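You operate a simulated robot arm through the tools that you are given. There is no shell and no other tool. Be economical: measure what you need, move in short steps, check, and stop when the job is done.

The job below is to be done with a simulated two-armed robot. You get a single attempt, and the scene is never put back.

TASK
Take the lid off the seconds tub and lay it down on the top of the tester bench.

The check looks at the end state, three seconds after you hand in, the way a careful person would. Anything else that was tipped, shoved, dropped, spilled or broken makes it a failure. A push-on lid holds only when it is set on centred and level and pressed home; a screw cap is set on level and turned clockwise until tight.

THE ROBOT
Two 6-joint arms with two-finger parallel grippers on one trunk, on a base that drives. Base frame: it is fixed to the floor where the robot stands at the start and does not move with it; the origin is under the middle of the robot, x ahead of it, y to its left, z up; the surface under the hand at the start is at about z = 0.8. Units: m, degrees, N and s.
The left shoulder is at the start at [0.06, 0.187, 1.072], the right one opposite. With the tool pointing down near the work surface each hand reaches from about 0.26 to 0.62 m from the robot's upright axis, wherever it stands, measured 20 degrees to its own side. Payload 1.57 kg a hand.
The TCP of each hand is the grasp point between the finger pads, 0.03 m short of the fingertips. In the tool frame z runs along the fingers and y along their closing line. The gripper opens to 0.11 m. The fingers are 0.024 m wide and 0.012 m thick; the gripper's body (0.048 by 0.112 m) begins 0.078 m behind the TCP.
Orientation is that of the tool frame in the base frame, as a unit quaternion [w, x, y, z]. With the fingers straight down and closing along the base's y, the tool's x points along the base's -x, its y along +y and its z along -z.

THE INTERFACE
- The arms move only by the tool drive_tool. It takes "left_targets", "right_targets" or both (then of equal length, played together; a hand with none holds still); each is a list of rows, each an object (a shift or turn left out is 0, a gripper value left out holds the last) with "rot": the turn, a rotation vector about the tool's x, y, z in degrees, a list of three; "travel": the shift along the tool's x, y, z in m, a list of three; "jaw": the finger opening in m, from 0 to 0.11. In form: [{"rot": [rx, ry, rz], "travel": [x, y, z], "jaw": jaw}, ...]. A call has 1 to 10 rows; each row is the pose to reach, as a shift and turn from the pose commanded when the call began, along the tool's axes at that moment. A row lasts 0.2 s, in which the tool goes at most 0.05 m and 8.6 degrees; a call with a longer step from one row to the next is refused whole, and so is a gripper value outside its range. A pose out of reach is approached as far as the arm can. The call stops where the force on the tool passes 40 N (or 10 N more than at its start, if that is more) or the arm is blocked; 0.2 s more then pass. The fingers move at their own pace (about 0.153 m/s each) and stop on an object; they squeeze with about 39 N. The grip force told is the motor's: it shows also when the fingers shut on nothing. Time passes only in rows, and 0.2 s behind the last, so rows that repeat a pose let the fingers close. It gives the time, the measured TCP pose, the force on the tool (base axes), the opening and the grip force at its end, in the units of the frame above (readings bear some noise), with the torque about the TCP (base axes, N m) and any sound that the robot's microphone picked up.
- Cameras (640 x 400 px; columns grow to the right, rows downward): "scene" is now at [0.0034, -0.0402, 1.6094]; the picture's right is [-0.53, -0.85, 0.00], its down [-0.66, 0.41, -0.62] and it looks along [0.53, -0.33, -0.78] (base axes); focal length 294 px, centre (320, 200). "left" rides on the left gripper at [0.07, -0.016, -0.141] in its tool frame; the picture's right is [0.23, 0.97, 0.00], its down [-0.86, 0.20, -0.48] and it looks along [-0.47, 0.11, 0.88] (tool axes); focal length 222 px, centre (320, 200). "right" rides on the right gripper at [0.07, 0.016, -0.141] in its tool frame; the picture's right is [-0.23, 0.97, 0.00], its down [-0.86, -0.20, -0.48] and it looks along [-0.47, -0.11, 0.88] (tool axes); focal length 222 px, centre (320, 200).
- snapshot(camera): a new picture of that camera. The clock stands still meanwhile.
- raise_lower(by): slides the trunk up (or, below 0, down) by that many m; the arms and the scene camera ride with it, the base frame stays. It gives what a move gives, with no picture.
- base_move(legs): drives the robot by 1 to 6 legs, each [ahead, left, turn to the left] in m, m and degrees, along the robot's own axes; the way and the turn of a leg run together, so that a leg with both is an arc; at most 1.5 m and 180 degrees a leg. The arms and the cameras ride along, it lands a little off, and it stops where it bumps. It gives what a move gives.
- pan_tilt(pan, tilt): turns the head with the scene camera to pan (to the left, within 86 degrees either way) and tilt (down, from -29 to 69), counted from straight ahead of the robot. It gives what a move gives.
- pixel_to_xyz(camera, pixels): there is no depth. For up to 12 entries [column, row, z] of the newest picture of that camera ("zoom" is the newest enlarged one), the place [x, y] in the base frame at which the ray of that pixel passes the height z, good to about 0.003 m. The clock stands still meanwhile.
- zoom(camera, box): a new picture of the part [left, top, right, bottom] of that camera's present view, enlarged. The clock stands still meanwhile.
- hand_in(): hands the job in; it is judged then, once.

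Keep the steps short. Do not move on a guess: measure, check each grasp and each placing, and mend mistakes. In all there are 80 turns and 78 pictures (those below and enlarged ones count). Leave the grippers open and the arms clear of the work at the hand-in unless told otherwise, and finish with a single line.

The tools are called as a command line: name --argument value ..., lists and objects as JSON in quotes. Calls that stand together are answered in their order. drive_tool: Moves the arms, as the interface text tells. Its arguments: {"type":"object","properties":{"left_targets":{"type":"array","items":{"type":"object","properties":{"rot":{"type":"array","items":{"type":"number"}},"travel":{"type":"array","items":{"type":"number"}},"jaw":{"type":"number"}}}},"right_targets":{"type":"array","items":{"type":"object","properties":{"rot":{"type":"array","items":{"type":"number"}},"travel":{"type":"array","items":{"type":"number"}},"jaw":{"type":"number"}}}}},"required":[]} The other tools are called the same way: raise_lower (by) slides the trunk up or down; base_move (legs) drives the base; pan_tilt (pan, tilt) turns the head that bears the scene camera; snapshot (camera) takes a picture; pixel_to_xyz (camera, pixels) gives the place at which the rays of pixels pass given heights; zoom (camera, box) takes an enlarged picture of a part of a camera's view; hand_in () hands the job in.

At the start:

```text
time: 0.0
left_ee_pos: [0.3997, -0.0729, 1.0441]
left_tcp_rot: [0.001, 0.0, 1.0, -0.001]
left_wrist_force: [0.1, -0.6, -0.1]
left_moment: [0.0, -0.01, -0.02]
left_grip_width: 0.11
left_finger_force: 0.0
right_ee_pos: [0.2742, -0.3702, 1.123]
right_tcp_rot: [0.0, 0.0, 1.0, 0.0]
right_wrist_force: [1.0, -0.1, 0.9]
right_moment: [0.02, 0.0, 0.0]
right_grip_width: 0.1101
right_finger_force: 0.1
trunk travel left (down, up): [-0.7, 0.29]
robot x, y, heading: [-0.0021, 0.0011, 0.1]
head pan, tilt: [-31.8, 51.4]
```

scene: 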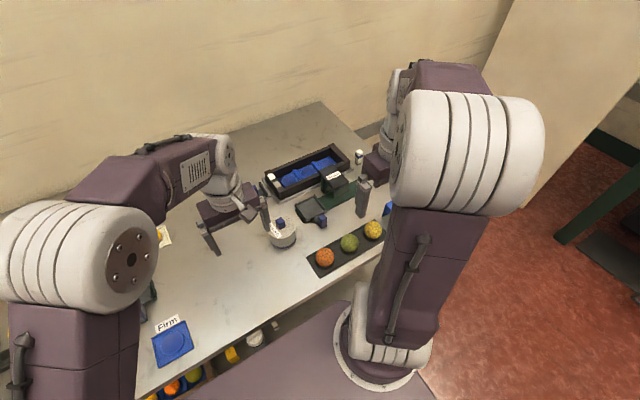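
right: 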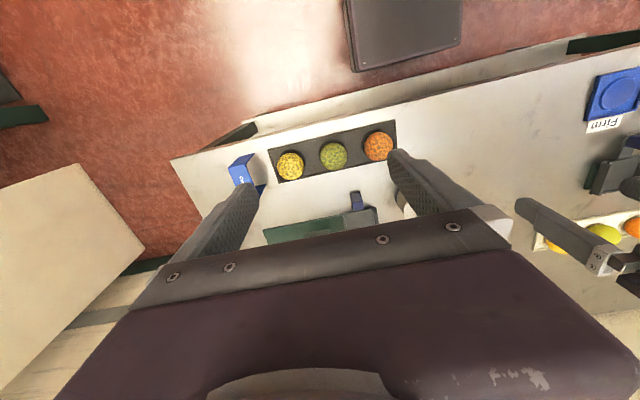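
left: 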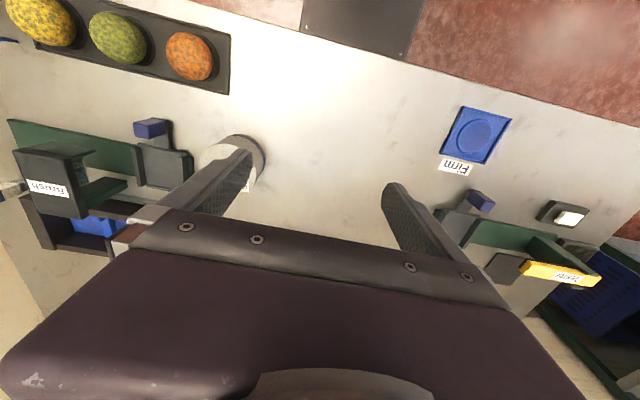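

I see a pale bench with testers, fruit and blue pads, but no tub labelled "seconds" yet. I'll pan the head to look around.

pan_tilt --pan 40 --tilt 45

snapshot --camera "scene"

pan_tilt --pan -75 --tilt 40

snapshot --camera "scene"

pan_tilt --pan 0 --tilt 55

snapshot --camera "scene"

```text
time: 1.4
left_ee_pos: [0.4003, -0.0745, 1.0437]
left_tcp_rot: [0.001, 0.0, 1.0, -0.001]
left_wrist_force: [-0.6, 0.3, 0.8]
left_moment: [0.02, 0.01, 0.03]
left_grip_width: 0.1101
left_finger_force: 0.1
right_ee_pos: [0.274, -0.3694, 1.1219]
right_tcp_rot: [0.0, 0.0, 1.0, 0.0]
right_wrist_force: [0.3, 0.3, 0.1]
right_moment: [0.02, 0.0, 0.0]
right_grip_width: 0.1102
right_finger_force: 0.1
trunk travel left (down, up): [-0.7, 0.29]
robot x, y, heading: [-0.0011, -0.0011, -0.0]
head pan, tilt: [40.0, 45.0]
```

```text
74 pictures are left
```

scene: 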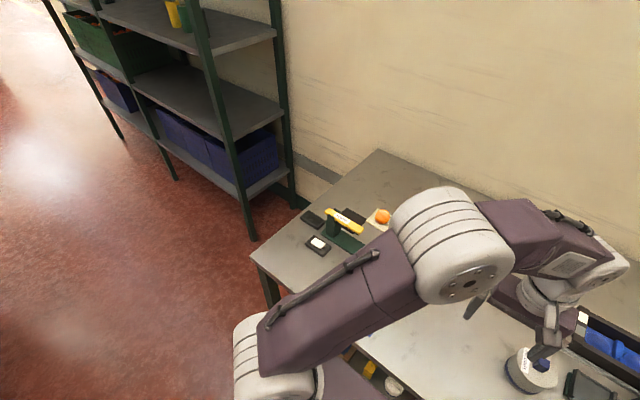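

```text
time: 3.4
left_ee_pos: [0.3994, -0.0766, 1.0443]
left_tcp_rot: [0.002, 0.0, 1.0, -0.001]
left_wrist_force: [0.3, 0.4, 0.3]
left_moment: [-0.01, 0.05, -0.02]
left_grip_width: 0.1098
left_finger_force: 0.0
right_ee_pos: [0.2742, -0.3697, 1.1232]
right_tcp_rot: [-0.001, 0.0, 1.0, 0.0]
right_wrist_force: [0.5, 1.0, -0.2]
right_moment: [0.05, -0.03, 0.02]
right_grip_width: 0.1102
right_finger_force: 0.0
trunk travel left (down, up): [-0.7, 0.29]
robot x, y, heading: [-0.0026, -0.0027, 0.1]
head pan, tilt: [-75.0, 40.0]
```

```text
73 pictures are left
```

scene: 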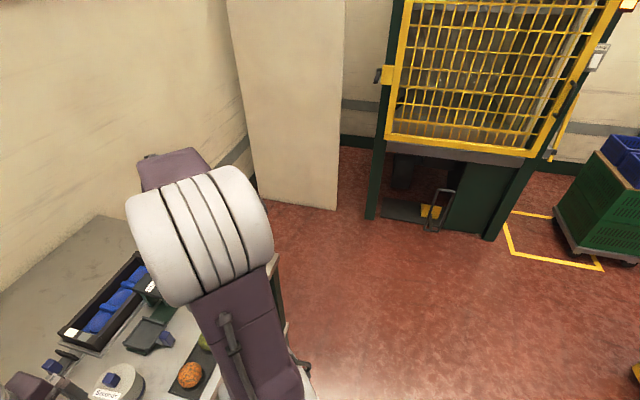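

```text
time: 4.8
left_ee_pos: [0.3993, -0.0736, 1.0437]
left_tcp_rot: [0.001, 0.0, 1.0, -0.001]
left_wrist_force: [-0.6, 1.0, 0.0]
left_moment: [-0.03, 0.05, -0.02]
left_grip_width: 0.1101
left_finger_force: 0.1
right_ee_pos: [0.2748, -0.3688, 1.1231]
right_tcp_rot: [0.0, 0.0, 1.0, 0.0]
right_wrist_force: [0.0, 0.3, -0.1]
right_moment: [0.0, 0.0, -0.02]
right_grip_width: 0.1101
right_finger_force: 0.0
trunk travel left (down, up): [-0.7, 0.29]
robot x, y, heading: [0.0034, -0.0016, 0.5]
head pan, tilt: [0.0, 55.0]
```

```text
72 pictures are left
```

scene: 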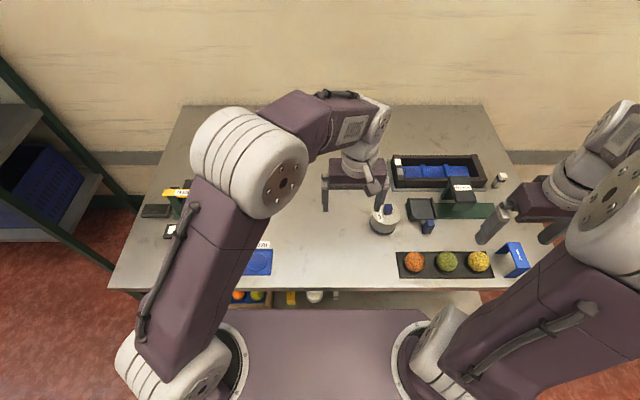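

The white cylinder at about (385,219) with a blue knob has the label "Second...". I'll zoom in.

zoom --camera "scene" --box '[310, 150, 470, 250]'

zoom --camera "left" --box '[120, 90, 320, 215]'

```text
4.00 times, centred on (390, 200) of scene
```

zoom: 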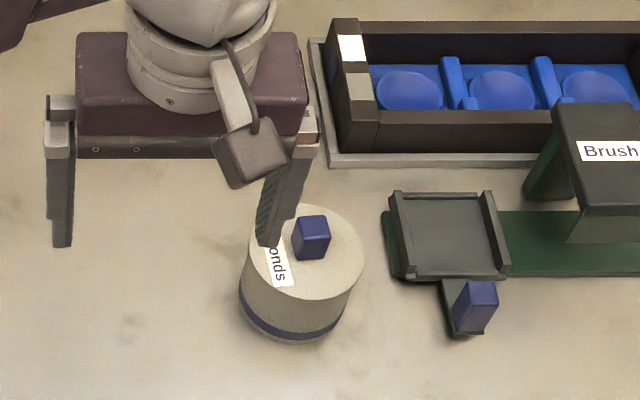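

```text
3.20 times, centred on (220, 152) of left
```

zoom: 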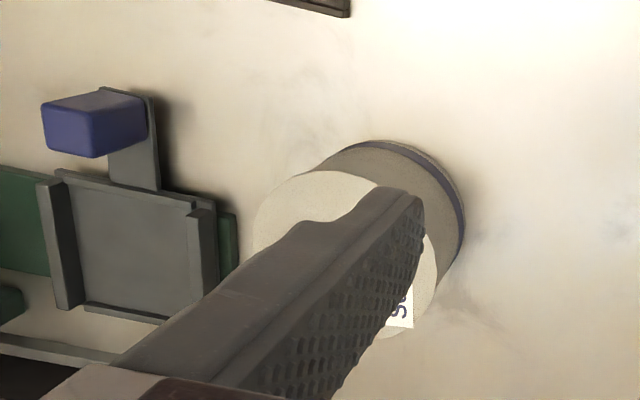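

The tub's lid seam is hidden by the left gripper. I'll move the left hand 0.15 m toward +y (open space at height 1.04) and look again.

drive_tool --left_targets '[{"travel": [0, 0.04, 0]}, {"travel": [0, 0.08, 0]}, {"travel": [0, 0.12, 0]}, {"travel": [0, 0.15, 0]}]'

zoom --camera "scene" --box '[310, 150, 470, 250]'

snapshot --camera "left"

```text
time: 5.8
left_ee_pos: [0.3986, 0.0778, 1.0439]
left_tcp_rot: [0.001, 0.0, 1.0, -0.001]
left_wrist_force: [0.2, 1.1, -0.7]
left_moment: [-0.03, 0.0, -0.01]
left_grip_width: 0.1098
left_finger_force: 0.2
right_ee_pos: [0.2736, -0.3686, 1.1226]
right_tcp_rot: [0.0, 0.0, 1.0, 0.0]
right_wrist_force: [0.3, 0.3, 0.8]
right_moment: [0.02, 0.0, -0.02]
right_grip_width: 0.11
right_finger_force: 0.1
trunk travel left (down, up): [-0.7, 0.29]
robot x, y, heading: [0.0019, 0.0032, -0.1]
head pan, tilt: [0.0, 55.0]
```

```text
4.00 times, centred on (390, 200) of scene
```

zoom: 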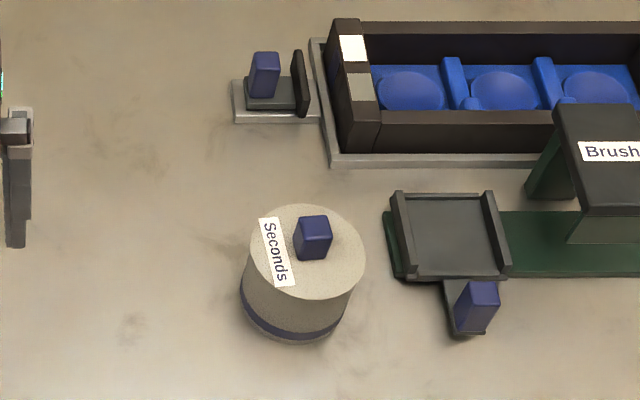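

```text
68 pictures are left
```

left: 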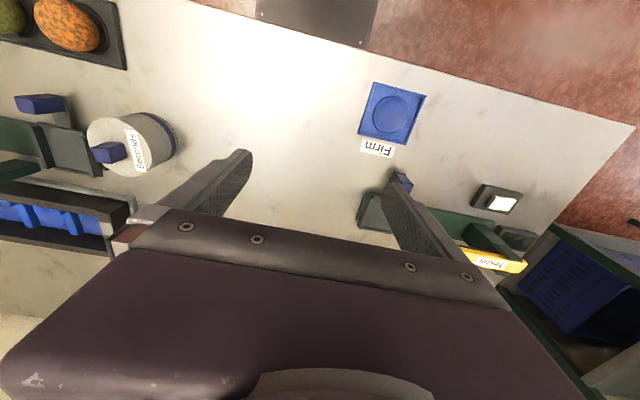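

The whole tub is visible now. I'll triangulate it using pixels in the zoomed scene picture and the left camera.

pixel_to_xyz --camera "zoom" --pixels '[[313, 223, 0.86], [313, 223, 0.9], [313, 223, 0.94], [249, 250, 0.86], [365, 250, 0.86], [249, 250, 0.9], [365, 250, 0.9], [308, 205, 0.86], [300, 298, 0.86], [241, 290, 0.8], [345, 315, 0.8], [290, 344, 0.8]]'

zoom --camera "left" --box '[70, 90, 198, 190]'

```text
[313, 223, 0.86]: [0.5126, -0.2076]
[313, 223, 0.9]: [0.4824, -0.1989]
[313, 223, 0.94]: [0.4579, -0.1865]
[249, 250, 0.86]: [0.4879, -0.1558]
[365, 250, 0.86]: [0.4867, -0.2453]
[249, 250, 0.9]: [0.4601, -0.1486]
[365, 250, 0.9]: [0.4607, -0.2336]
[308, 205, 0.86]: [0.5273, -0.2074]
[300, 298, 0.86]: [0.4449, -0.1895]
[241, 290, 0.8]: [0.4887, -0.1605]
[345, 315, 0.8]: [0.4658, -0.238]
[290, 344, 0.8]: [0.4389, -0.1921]
```

```text
4.00 times, centred on (134, 140) of left
```

zoom: 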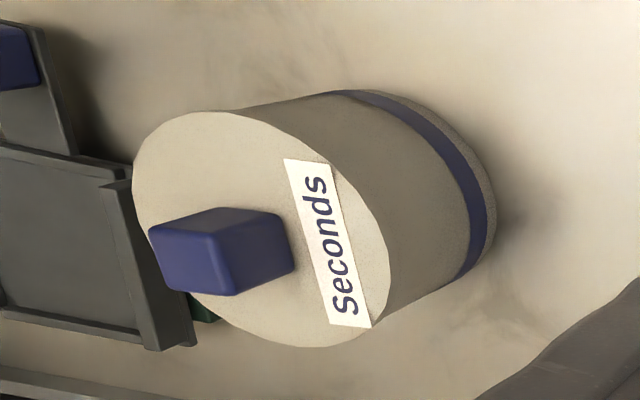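

pixel_to_xyz --camera "zoom" --pixels '[[190, 262, 0.86], [190, 262, 0.9], [190, 262, 0.94], [262, 228, 0.84], [262, 228, 0.86], [262, 228, 0.88], [262, 228, 0.9], [150, 228, 0.9], [205, 237, 0.9], [235, 295, 0.9], [168, 288, 0.9], [410, 195, 0.8]]'

```text
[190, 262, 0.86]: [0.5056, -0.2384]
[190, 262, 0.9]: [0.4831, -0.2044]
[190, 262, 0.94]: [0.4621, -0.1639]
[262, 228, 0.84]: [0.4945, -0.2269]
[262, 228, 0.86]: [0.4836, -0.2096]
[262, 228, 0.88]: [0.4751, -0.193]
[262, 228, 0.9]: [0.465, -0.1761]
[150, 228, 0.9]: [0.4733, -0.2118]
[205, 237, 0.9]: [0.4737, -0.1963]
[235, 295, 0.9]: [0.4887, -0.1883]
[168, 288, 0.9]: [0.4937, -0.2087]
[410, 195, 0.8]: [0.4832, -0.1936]
```

Estimates from the two views: knob top is near (0.478, -0.197, 0.908), lid top z≈0.876, tub about 0.087 m wide, knob about 0.02 m wide. This suits the right hand. I'll move the left hand further away and bring the right hand high above the tub, then check the view.

drive_tool --left_targets '[{"travel": [0, 0.03, 0]}, {"travel": [0, 0.06, 0]}, {"travel": [0, 0.09, 0]}, {"travel": [0, 0.12, 0]}, {"travel": [0, 0.12, 0]}, {"travel": [0, 0.12, 0]}, {"travel": [0, 0.12, 0]}]' --right_targets '[{"travel": [-0.03, 0.025, 0], "jaw": 0.06}, {"travel": [-0.06, 0.05, 0]}, {"travel": [-0.09, 0.075, 0]}, {"travel": [-0.12, 0.1, 0.015]}, {"travel": [-0.15, 0.125, 0.03]}, {"travel": [-0.18, 0.15, 0.05]}, {"travel": [-0.204, 0.172, 0.07]}]'

snapshot --camera "right"

snapshot --camera "scene"

```text
time: 7.5
left_ee_pos: [0.3993, 0.1958, 1.043]
left_tcp_rot: [0.0, 0.0, 1.0, -0.001]
left_wrist_force: [0.6, 0.2, 0.5]
left_moment: [0.0, 0.06, 0.0]
left_grip_width: 0.1098
left_finger_force: 0.0
right_ee_pos: [0.4793, -0.1966, 1.0513]
right_tcp_rot: [0.0, -0.001, 1.0, 0.0]
right_wrist_force: [-0.1, 0.3, 0.3]
right_moment: [-0.01, -0.03, 0.0]
right_grip_width: 0.0601
right_finger_force: 0.1
trunk travel left (down, up): [-0.7, 0.29]
robot x, y, heading: [-0.0041, -0.0017, 0.2]
head pan, tilt: [0.0, 55.0]
```

```text
66 pictures are left
```

right: 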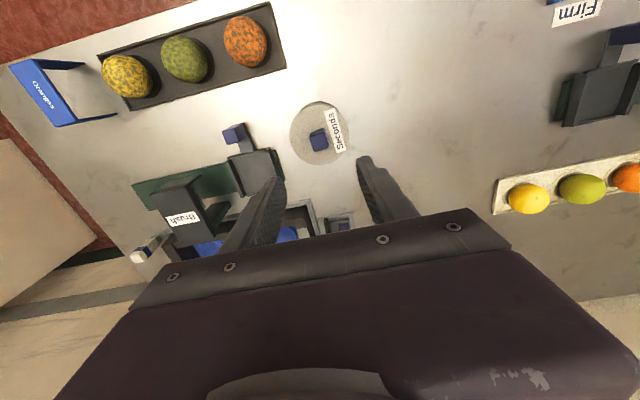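

```text
65 pictures are left
```

scene: 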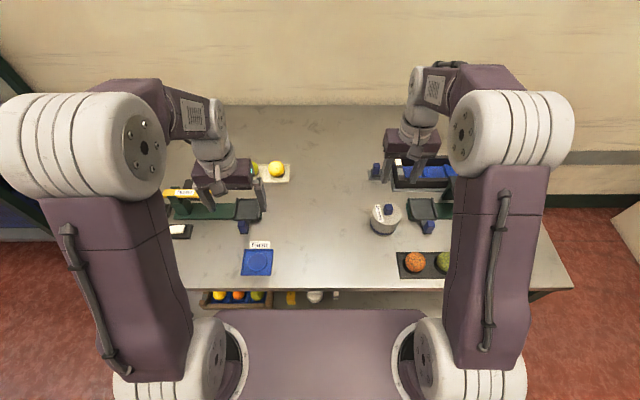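

zoom --camera "right" --box '[272, 92, 368, 172]'

pixel_to_xyz --camera "right" --pixels '[[318, 141, 0.9], [318, 141, 0.91], [320, 133, 0.876]]'

```text
5.00 times, centred on (320, 132) of right
```

zoom: 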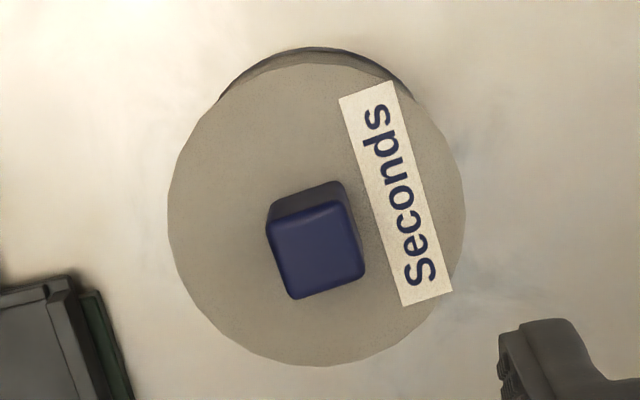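

```text
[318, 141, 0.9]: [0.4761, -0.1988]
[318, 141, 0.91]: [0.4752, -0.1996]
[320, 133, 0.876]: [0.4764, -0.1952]
```

Now I'll get the knob's top corners at z≈0.907 from the zoom to find its orientation and width, and the lid rim for the size.

pixel_to_xyz --camera "zoom" --pixels '[[268, 222, 0.907], [342, 202, 0.907], [366, 270, 0.907], [295, 298, 0.907], [167, 215, 0.876], [465, 215, 0.876], [315, 66, 0.876], [315, 365, 0.876]]'

```text
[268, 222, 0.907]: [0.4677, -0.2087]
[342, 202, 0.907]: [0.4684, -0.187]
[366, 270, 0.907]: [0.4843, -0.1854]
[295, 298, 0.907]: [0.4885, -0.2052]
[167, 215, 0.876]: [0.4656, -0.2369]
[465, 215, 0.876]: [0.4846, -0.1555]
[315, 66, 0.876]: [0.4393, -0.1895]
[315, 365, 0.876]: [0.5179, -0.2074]
```

Knob centre is (0.477, -0.197), about 0.02 m wide and turned about +6°; the rim agrees with the centre. I'll turn 6° to match and descend to z≈0.935 with jaws at 0.06, then check.

drive_tool --right_targets '[{"travel": [0.001, 0, 0.03], "rot": [0, 0, -3]}, {"travel": [0.002, 0, 0.06], "rot": [0, 0, -6]}, {"travel": [0.002, 0, 0.09], "rot": [0, 0, -6]}, {"travel": [0.002, 0, 0.115], "rot": [0, 0, -6]}, {"travel": [0.002, 0, 0.115], "rot": [0, 0, -6]}]'

snapshot --camera "right"

zoom --camera "scene" --box '[340, 175, 436, 240]'

```text
time: 8.7
left_ee_pos: [0.3978, 0.1951, 1.0443]
left_tcp_rot: [0.001, 0.0, 1.0, -0.001]
left_wrist_force: [0.2, -0.3, 0.3]
left_moment: [0.0, -0.02, -0.01]
left_grip_width: 0.1099
left_finger_force: 0.0
right_ee_pos: [0.4758, -0.1969, 0.9376]
right_tcp_rot: [0.0, -0.052, 0.999, -0.001]
right_wrist_force: [-0.3, -0.8, -0.2]
right_moment: [-0.01, 0.02, 0.0]
right_grip_width: 0.0601
right_finger_force: 0.0
trunk travel left (down, up): [-0.7, 0.29]
robot x, y, heading: [-0.0013, 0.0008, 0.2]
head pan, tilt: [0.0, 55.0]
```

```text
63 pictures are left
```

right: 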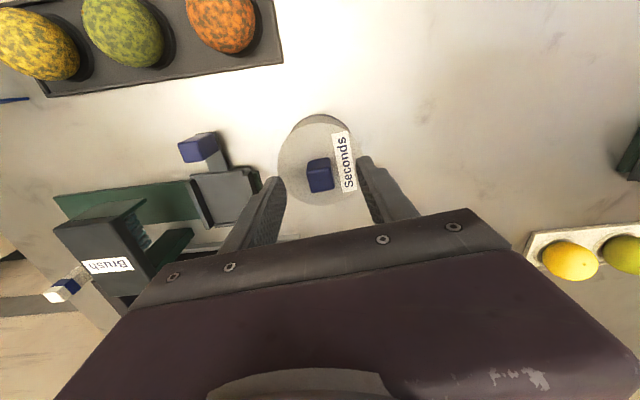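

```text
6.15 times, centred on (388, 208) of scene
```

zoom: 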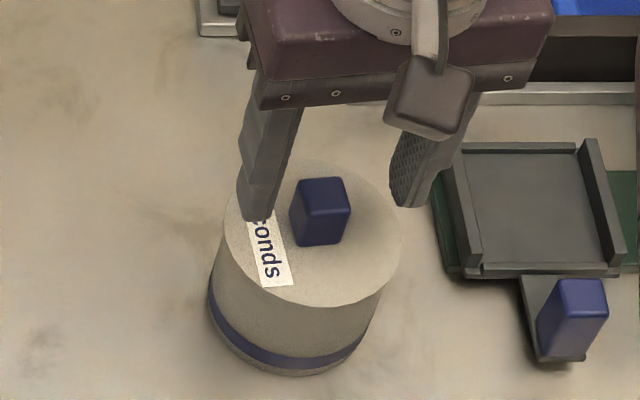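

The knob is midway between the fingers. I'll lower to z≈0.911 (tips just above the lid), then close.

drive_tool --right_targets '[{"travel": [0, 0, 0.014], "jaw": 0.06}, {"travel": [0, 0, 0.026]}, {"travel": [0, 0, 0.026], "jaw": 0.03}, {"travel": [0, 0, 0.026], "jaw": 0.01}, {"travel": [0, 0, 0.026], "jaw": 0.0}, {"travel": [0, 0, 0.026], "jaw": 0.0}]'

zoom --camera "scene" --box '[340, 175, 436, 240]'

```text
time: 10.1
left_ee_pos: [0.3976, 0.1954, 1.0437]
left_tcp_rot: [0.001, -0.001, 1.0, -0.001]
left_wrist_force: [-1.1, 1.1, -0.7]
left_moment: [-0.02, -0.03, -0.01]
left_grip_width: 0.1101
left_finger_force: 0.1
right_ee_pos: [0.4763, -0.1971, 0.9102]
right_tcp_rot: [0.0, -0.053, 0.999, 0.0]
right_wrist_force: [0.4, -0.1, -0.2]
right_moment: [0.01, 0.01, -0.01]
right_grip_width: 0.0205
right_finger_force: 34.3
trunk travel left (down, up): [-0.7, 0.29]
robot x, y, heading: [-0.0014, -0.0013, -0.2]
head pan, tilt: [0.0, 55.0]
heard: snap
```

```text
6.15 times, centred on (388, 208) of scene
```

zoom: 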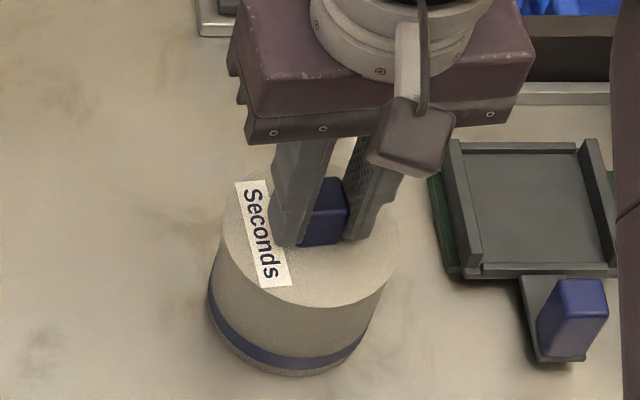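

Gripped at 0.0205 m, and a "snap" was heard, perhaps a latch in the knob letting go. I'll lift gently by 6 mm and read the force.

drive_tool --right_targets '[{"travel": [0, 0, -0.002]}, {"travel": [0, 0, -0.004]}, {"travel": [0, 0, -0.006]}, {"travel": [0, 0, -0.006]}]'

zoom --camera "scene" --box '[340, 175, 436, 240]'

```text
time: 11.1
left_ee_pos: [0.3984, 0.1945, 1.0433]
left_tcp_rot: [0.001, 0.0, 1.0, -0.001]
left_wrist_force: [-0.8, 1.5, -0.4]
left_moment: [-0.02, 0.0, 0.02]
left_grip_width: 0.1098
left_finger_force: 0.1
right_ee_pos: [0.4771, -0.1978, 0.9186]
right_tcp_rot: [-0.001, -0.052, 0.999, 0.0]
right_wrist_force: [0.5, 1.2, -0.1]
right_moment: [0.01, -0.03, -0.01]
right_grip_width: 0.0209
right_finger_force: 34.0
trunk travel left (down, up): [-0.7, 0.29]
robot x, y, heading: [-0.0001, 0.0019, -0.1]
head pan, tilt: [0.0, 55.0]
```

```text
6.15 times, centred on (388, 208) of scene
```

zoom: 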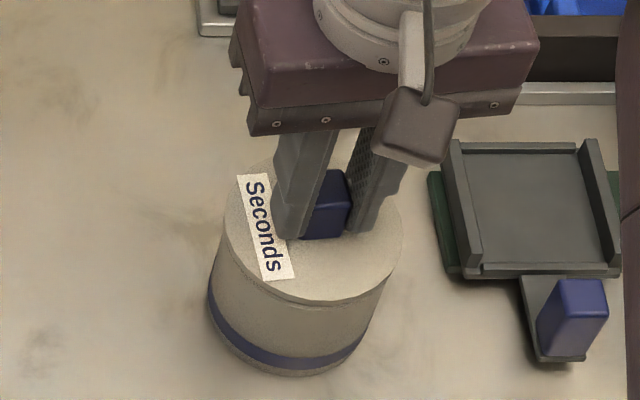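

The lid and label rose a few pixels while the tub's bottom band stayed put. I'll lift further slowly.

drive_tool --right_targets '[{"travel": [0, 0, -0.005]}, {"travel": [0, 0, -0.01]}, {"travel": [0, 0, -0.015]}, {"travel": [0, 0, -0.02]}, {"travel": [0, 0, -0.02]}]'

zoom --camera "scene" --box '[340, 165, 436, 240]'

```text
time: 12.2
left_ee_pos: [0.3987, 0.1948, 1.044]
left_tcp_rot: [0.0, 0.0, 1.0, -0.001]
left_wrist_force: [-0.4, -0.3, -0.9]
left_moment: [0.02, -0.01, -0.01]
left_grip_width: 0.11
left_finger_force: 0.0
right_ee_pos: [0.476, -0.1971, 0.9366]
right_tcp_rot: [0.0, -0.052, 0.999, 0.0]
right_wrist_force: [-0.5, -0.5, -0.4]
right_moment: [0.01, 0.01, 0.0]
right_grip_width: 0.0207
right_finger_force: 33.7
trunk travel left (down, up): [-0.7, 0.29]
robot x, y, heading: [0.001, 0.004, -0.1]
head pan, tilt: [0.0, 55.0]
```

```text
5.33 times, centred on (388, 202) of scene
```

zoom: 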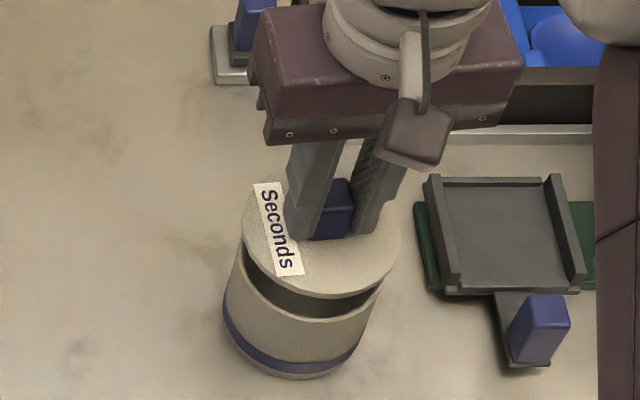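

The lid is off as a thin disc and the tub is still in place. I'll raise it clear and carry it to the empty middle of the bench near (0.45, -0.02).

drive_tool --right_targets '[{"travel": [0, 0, -0.03]}, {"travel": [0, 0, -0.06]}, {"travel": [0.001, 0.03, -0.06]}, {"travel": [0.002, 0.06, -0.06]}, {"travel": [0.004, 0.09, -0.06]}, {"travel": [0.005, 0.12, -0.06]}, {"travel": [0.006, 0.15, -0.06]}, {"travel": [0.0075, 0.179, -0.06]}, {"travel": [0.0075, 0.179, -0.06]}]'

snapshot --camera "scene"

snapshot --camera "right"

snapshot --camera "left"

```text
time: 14.2
left_ee_pos: [0.3999, 0.1952, 1.0437]
left_tcp_rot: [0.0, 0.0, 1.0, 0.0]
left_wrist_force: [-0.5, 0.0, -0.5]
left_moment: [0.04, 0.05, 0.0]
left_grip_width: 0.1101
left_finger_force: 0.0
right_ee_pos: [0.4508, -0.0198, 0.997]
right_tcp_rot: [0.0, -0.052, 0.999, 0.0]
right_wrist_force: [-1.1, 1.0, 0.1]
right_moment: [0.0, -0.04, -0.02]
right_grip_width: 0.0207
right_finger_force: 34.7
trunk travel left (down, up): [-0.7, 0.29]
robot x, y, heading: [-0.0001, 0.0017, 0.0]
head pan, tilt: [0.0, 55.0]
```

```text
58 pictures are left
```

scene: 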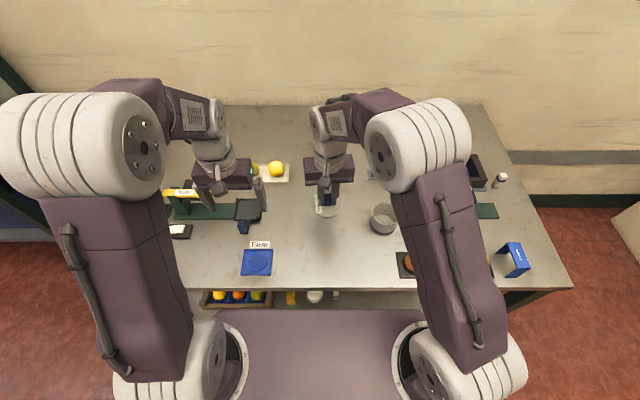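

```text
57 pictures are left
```

right: 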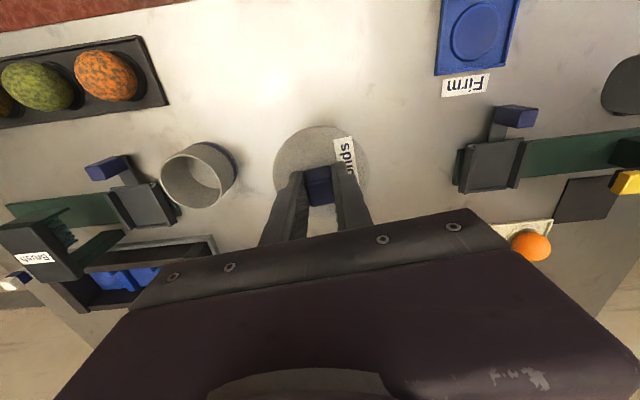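

```text
56 pictures are left
```

left: 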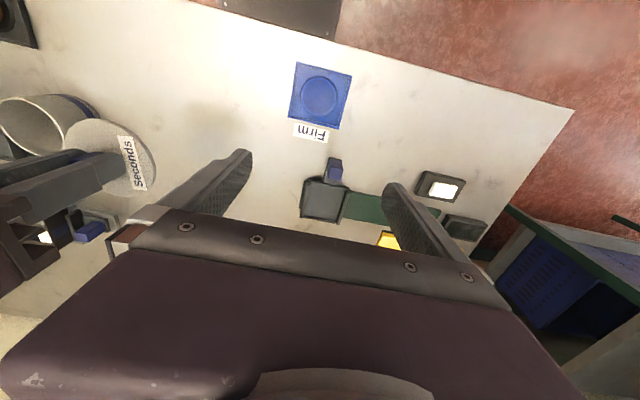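

The bench below the lid is clear and the tub stands open. I'll lower to z≈0.862, then look.

drive_tool --right_targets '[{"travel": [0, 0, 0.03]}, {"travel": [0, 0, 0.06]}, {"travel": [0, 0, 0.09]}, {"travel": [0, 0, 0.115]}, {"travel": [0, 0, 0.135]}, {"travel": [0, 0, 0.135]}]'

zoom --camera "scene" --box '[280, 165, 376, 240]'

```text
time: 15.7
left_ee_pos: [0.3996, 0.1946, 1.0432]
left_tcp_rot: [0.001, -0.001, 1.0, 0.0]
left_wrist_force: [0.0, 0.3, -0.3]
left_moment: [-0.01, -0.04, -0.01]
left_grip_width: 0.1096
left_finger_force: 0.0
right_ee_pos: [0.4511, -0.0199, 0.8617]
right_tcp_rot: [0.0, -0.052, 0.999, -0.001]
right_wrist_force: [-1.0, 0.2, -0.5]
right_moment: [0.0, -0.03, -0.03]
right_grip_width: 0.0207
right_finger_force: 33.9
trunk travel left (down, up): [-0.7, 0.29]
robot x, y, heading: [0.0021, -0.0007, 0.1]
head pan, tilt: [0.0, 55.0]
```

```text
5.33 times, centred on (328, 202) of scene
```

zoom: 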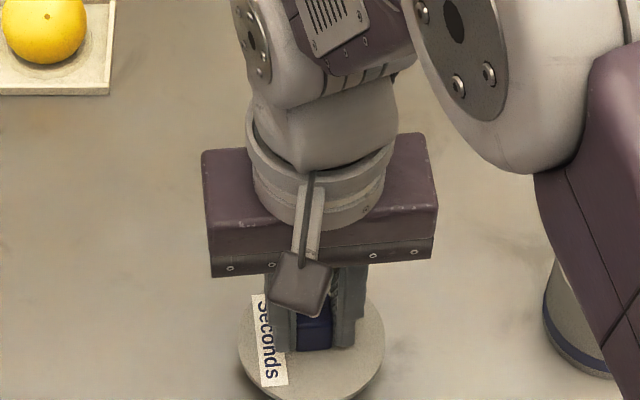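

The lid is just above the bench and level. I'll lower in 2–3 mm steps; the call stops on contact force.

drive_tool --right_targets '[{"travel": [0, 0, 0.003]}, {"travel": [0, 0, 0.006]}, {"travel": [0, 0, 0.009]}, {"travel": [0, 0, 0.011]}, {"travel": [0, 0, 0.011]}]'

zoom --camera "scene" --box '[280, 185, 376, 260]'

```text
time: 16.9
left_ee_pos: [0.3994, 0.1954, 1.0431]
left_tcp_rot: [0.0, 0.0, 1.0, -0.001]
left_wrist_force: [0.3, 0.5, -0.1]
left_moment: [-0.02, 0.01, 0.01]
left_grip_width: 0.11
left_finger_force: 0.1
right_ee_pos: [0.4494, -0.02, 0.8514]
right_tcp_rot: [0.0, -0.052, 0.999, 0.001]
right_wrist_force: [-0.6, 0.0, -0.4]
right_moment: [0.02, 0.03, 0.0]
right_grip_width: 0.0208
right_finger_force: 34.4
trunk travel left (down, up): [-0.7, 0.29]
robot x, y, heading: [-0.0004, -0.0022, 0.2]
head pan, tilt: [0.0, 55.0]
```

```text
5.33 times, centred on (328, 222) of scene
```

zoom: 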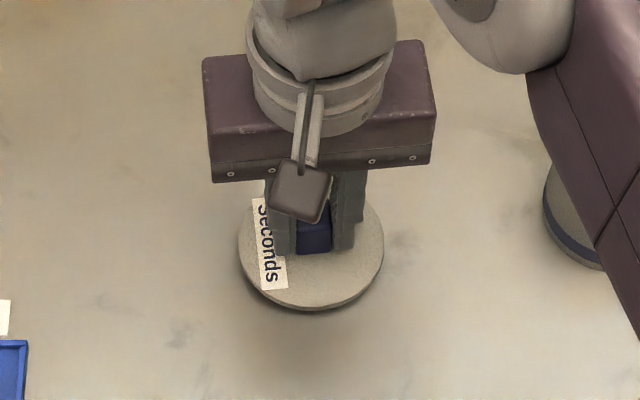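

No contact at 0.851. I'll keep lowering in small steps.

drive_tool --right_targets '[{"travel": [0, 0, 0.0015]}, {"travel": [0, 0, 0.003]}, {"travel": [0, 0, 0.0045]}, {"travel": [0, 0, 0.006]}, {"travel": [0, 0, 0.006]}]'

```text
time: 18.1
left_ee_pos: [0.3984, 0.1954, 1.0427]
left_tcp_rot: [0.001, -0.001, 1.0, -0.001]
left_wrist_force: [-0.2, 0.4, -0.3]
left_moment: [-0.01, 0.01, 0.02]
left_grip_width: 0.11
left_finger_force: 0.0
right_ee_pos: [0.4503, -0.0195, 0.8458]
right_tcp_rot: [0.0, -0.052, 0.999, 0.0]
right_wrist_force: [-0.4, 0.7, 0.0]
right_moment: [0.05, -0.03, 0.0]
right_grip_width: 0.0209
right_finger_force: 34.1
trunk travel left (down, up): [-0.7, 0.29]
robot x, y, heading: [-0.0025, -0.0009, 0.2]
head pan, tilt: [0.0, 55.0]
```

Still free. I'll continue.

drive_tool --right_targets '[{"travel": [0, 0, 0.001]}, {"travel": [0, 0, 0.002]}, {"travel": [0, 0, 0.003]}, {"travel": [0, 0, 0.004]}, {"travel": [0, 0, 0.005]}, {"travel": [0, 0, 0.005]}]'

zoom --camera "scene" --box '[280, 185, 376, 260]'

```text
time: 19.4
left_ee_pos: [0.398, 0.1944, 1.0449]
left_tcp_rot: [0.002, 0.0, 1.0, 0.0]
left_wrist_force: [-0.6, -0.7, 0.9]
left_moment: [0.0, 0.0, 0.0]
left_grip_width: 0.1099
left_finger_force: 0.0
right_ee_pos: [0.4493, -0.0196, 0.8424]
right_tcp_rot: [0.003, -0.053, 0.999, 0.0]
right_wrist_force: [2.0, -3.2, 22.9]
right_moment: [-0.12, 0.14, -0.04]
right_grip_width: 0.0207
right_finger_force: 34.2
trunk travel left (down, up): [-0.7, 0.29]
robot x, y, heading: [0.0015, 0.0004, 0.1]
head pan, tilt: [0.0, 55.0]
```

```text
5.33 times, centred on (328, 222) of scene
```

zoom: 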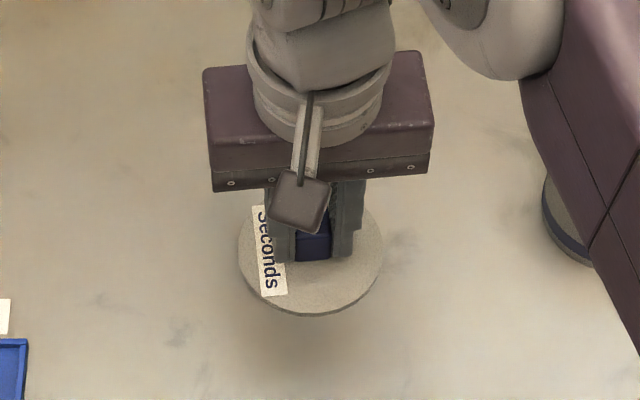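

The lid now rests flat on the bench (22.9 N up). I'll ease off 2 mm to relieve the press, open the jaws to 0.06, and then rise.

drive_tool --right_targets '[{"travel": [0, 0, -0.002]}, {"travel": [0, 0, -0.002], "jaw": 0.03}, {"travel": [0, 0, -0.002], "jaw": 0.05}, {"travel": [0, 0, -0.002], "jaw": 0.06}, {"travel": [0, 0, -0.002], "jaw": 0.06}]'

drive_tool --right_targets '[{"travel": [0, 0, -0.03]}, {"travel": [0, 0, -0.06]}, {"travel": [0, 0, -0.1]}, {"travel": [0, 0, -0.14]}, {"travel": [0, 0, -0.18]}, {"travel": [0, 0, -0.22]}, {"travel": [0, 0, -0.22]}]'

snapshot --camera "right"

snapshot --camera "scene"

```text
time: 20.6
left_ee_pos: [0.3981, 0.1954, 1.0433]
left_tcp_rot: [0.001, 0.0, 1.0, -0.002]
left_wrist_force: [-0.5, 0.1, 0.2]
left_moment: [-0.05, 0.01, 0.03]
left_grip_width: 0.11
left_finger_force: 0.1
right_ee_pos: [0.45, -0.0204, 0.8428]
right_tcp_rot: [-0.001, -0.052, 0.999, 0.0]
right_wrist_force: [-0.5, -0.1, -0.2]
right_moment: [-0.01, 0.02, -0.03]
right_grip_width: 0.0601
right_finger_force: 0.1
trunk travel left (down, up): [-0.7, 0.29]
robot x, y, heading: [0.0004, -0.0014, -0.1]
head pan, tilt: [0.0, 55.0]
```

```text
time: 22.2
left_ee_pos: [0.3994, 0.1954, 1.0441]
left_tcp_rot: [-0.001, 0.0, 1.0, -0.001]
left_wrist_force: [-0.4, -0.4, 0.0]
left_moment: [-0.04, -0.03, -0.01]
left_grip_width: 0.1098
left_finger_force: 0.1
right_ee_pos: [0.4522, -0.0204, 1.0637]
right_tcp_rot: [0.0, -0.053, 0.999, 0.0]
right_wrist_force: [0.7, 0.5, -0.5]
right_moment: [0.03, 0.01, -0.02]
right_grip_width: 0.0599
right_finger_force: 0.1
trunk travel left (down, up): [-0.7, 0.29]
robot x, y, heading: [0.0011, -0.0035, -0.3]
head pan, tilt: [0.0, 55.0]
```

```text
52 pictures are left
```

right: 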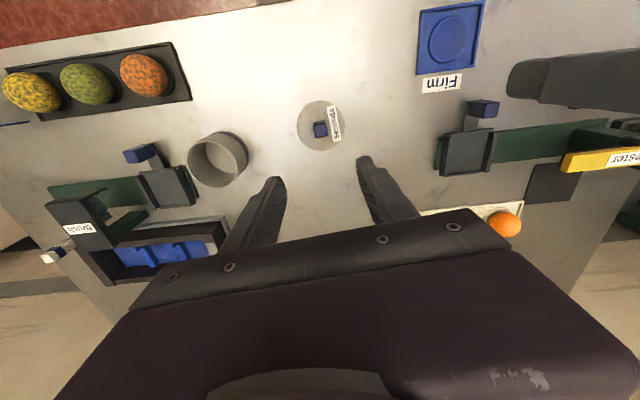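

```text
51 pictures are left
```

scene: 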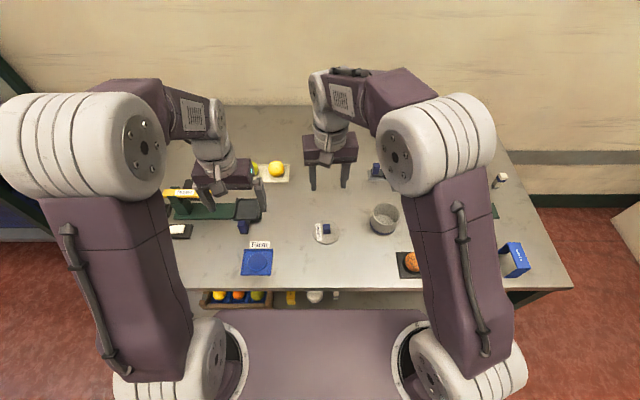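

The lid is on the bench and both hands are clear. I'll zoom to confirm that it lies flat and the tub is undisturbed.

zoom --camera "scene" --box '[300, 190, 420, 265]'

zoom --camera "right" --box '[180, 85, 360, 200]'

```text
5.33 times, centred on (360, 228) of scene
```

zoom: 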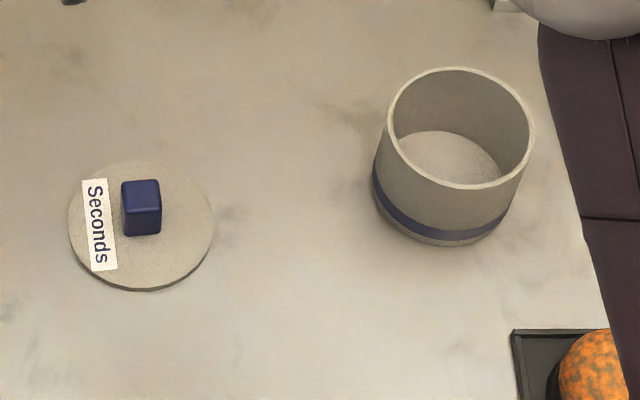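

```text
3.48 times, centred on (270, 142) of right
```

zoom: 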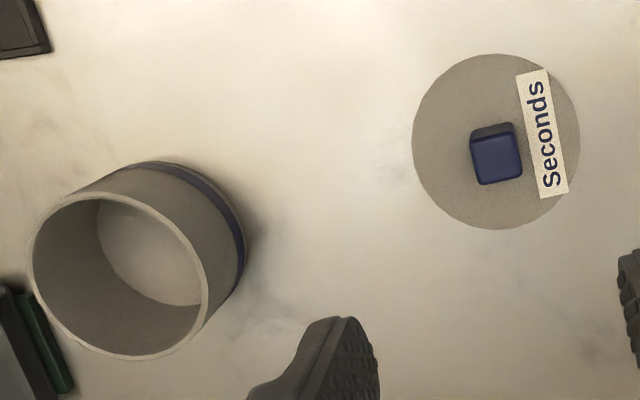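

The lid lies flat with the knob up, and the tub stands upright, empty and in place. The grippers are open and clear, so I'm handing in.

hand_in

```text
The job is handed in.
```

The seconds tub's lid is off and lies flat, knob up, on the tester bench; the tub stands where it was and nothing else was disturbed.
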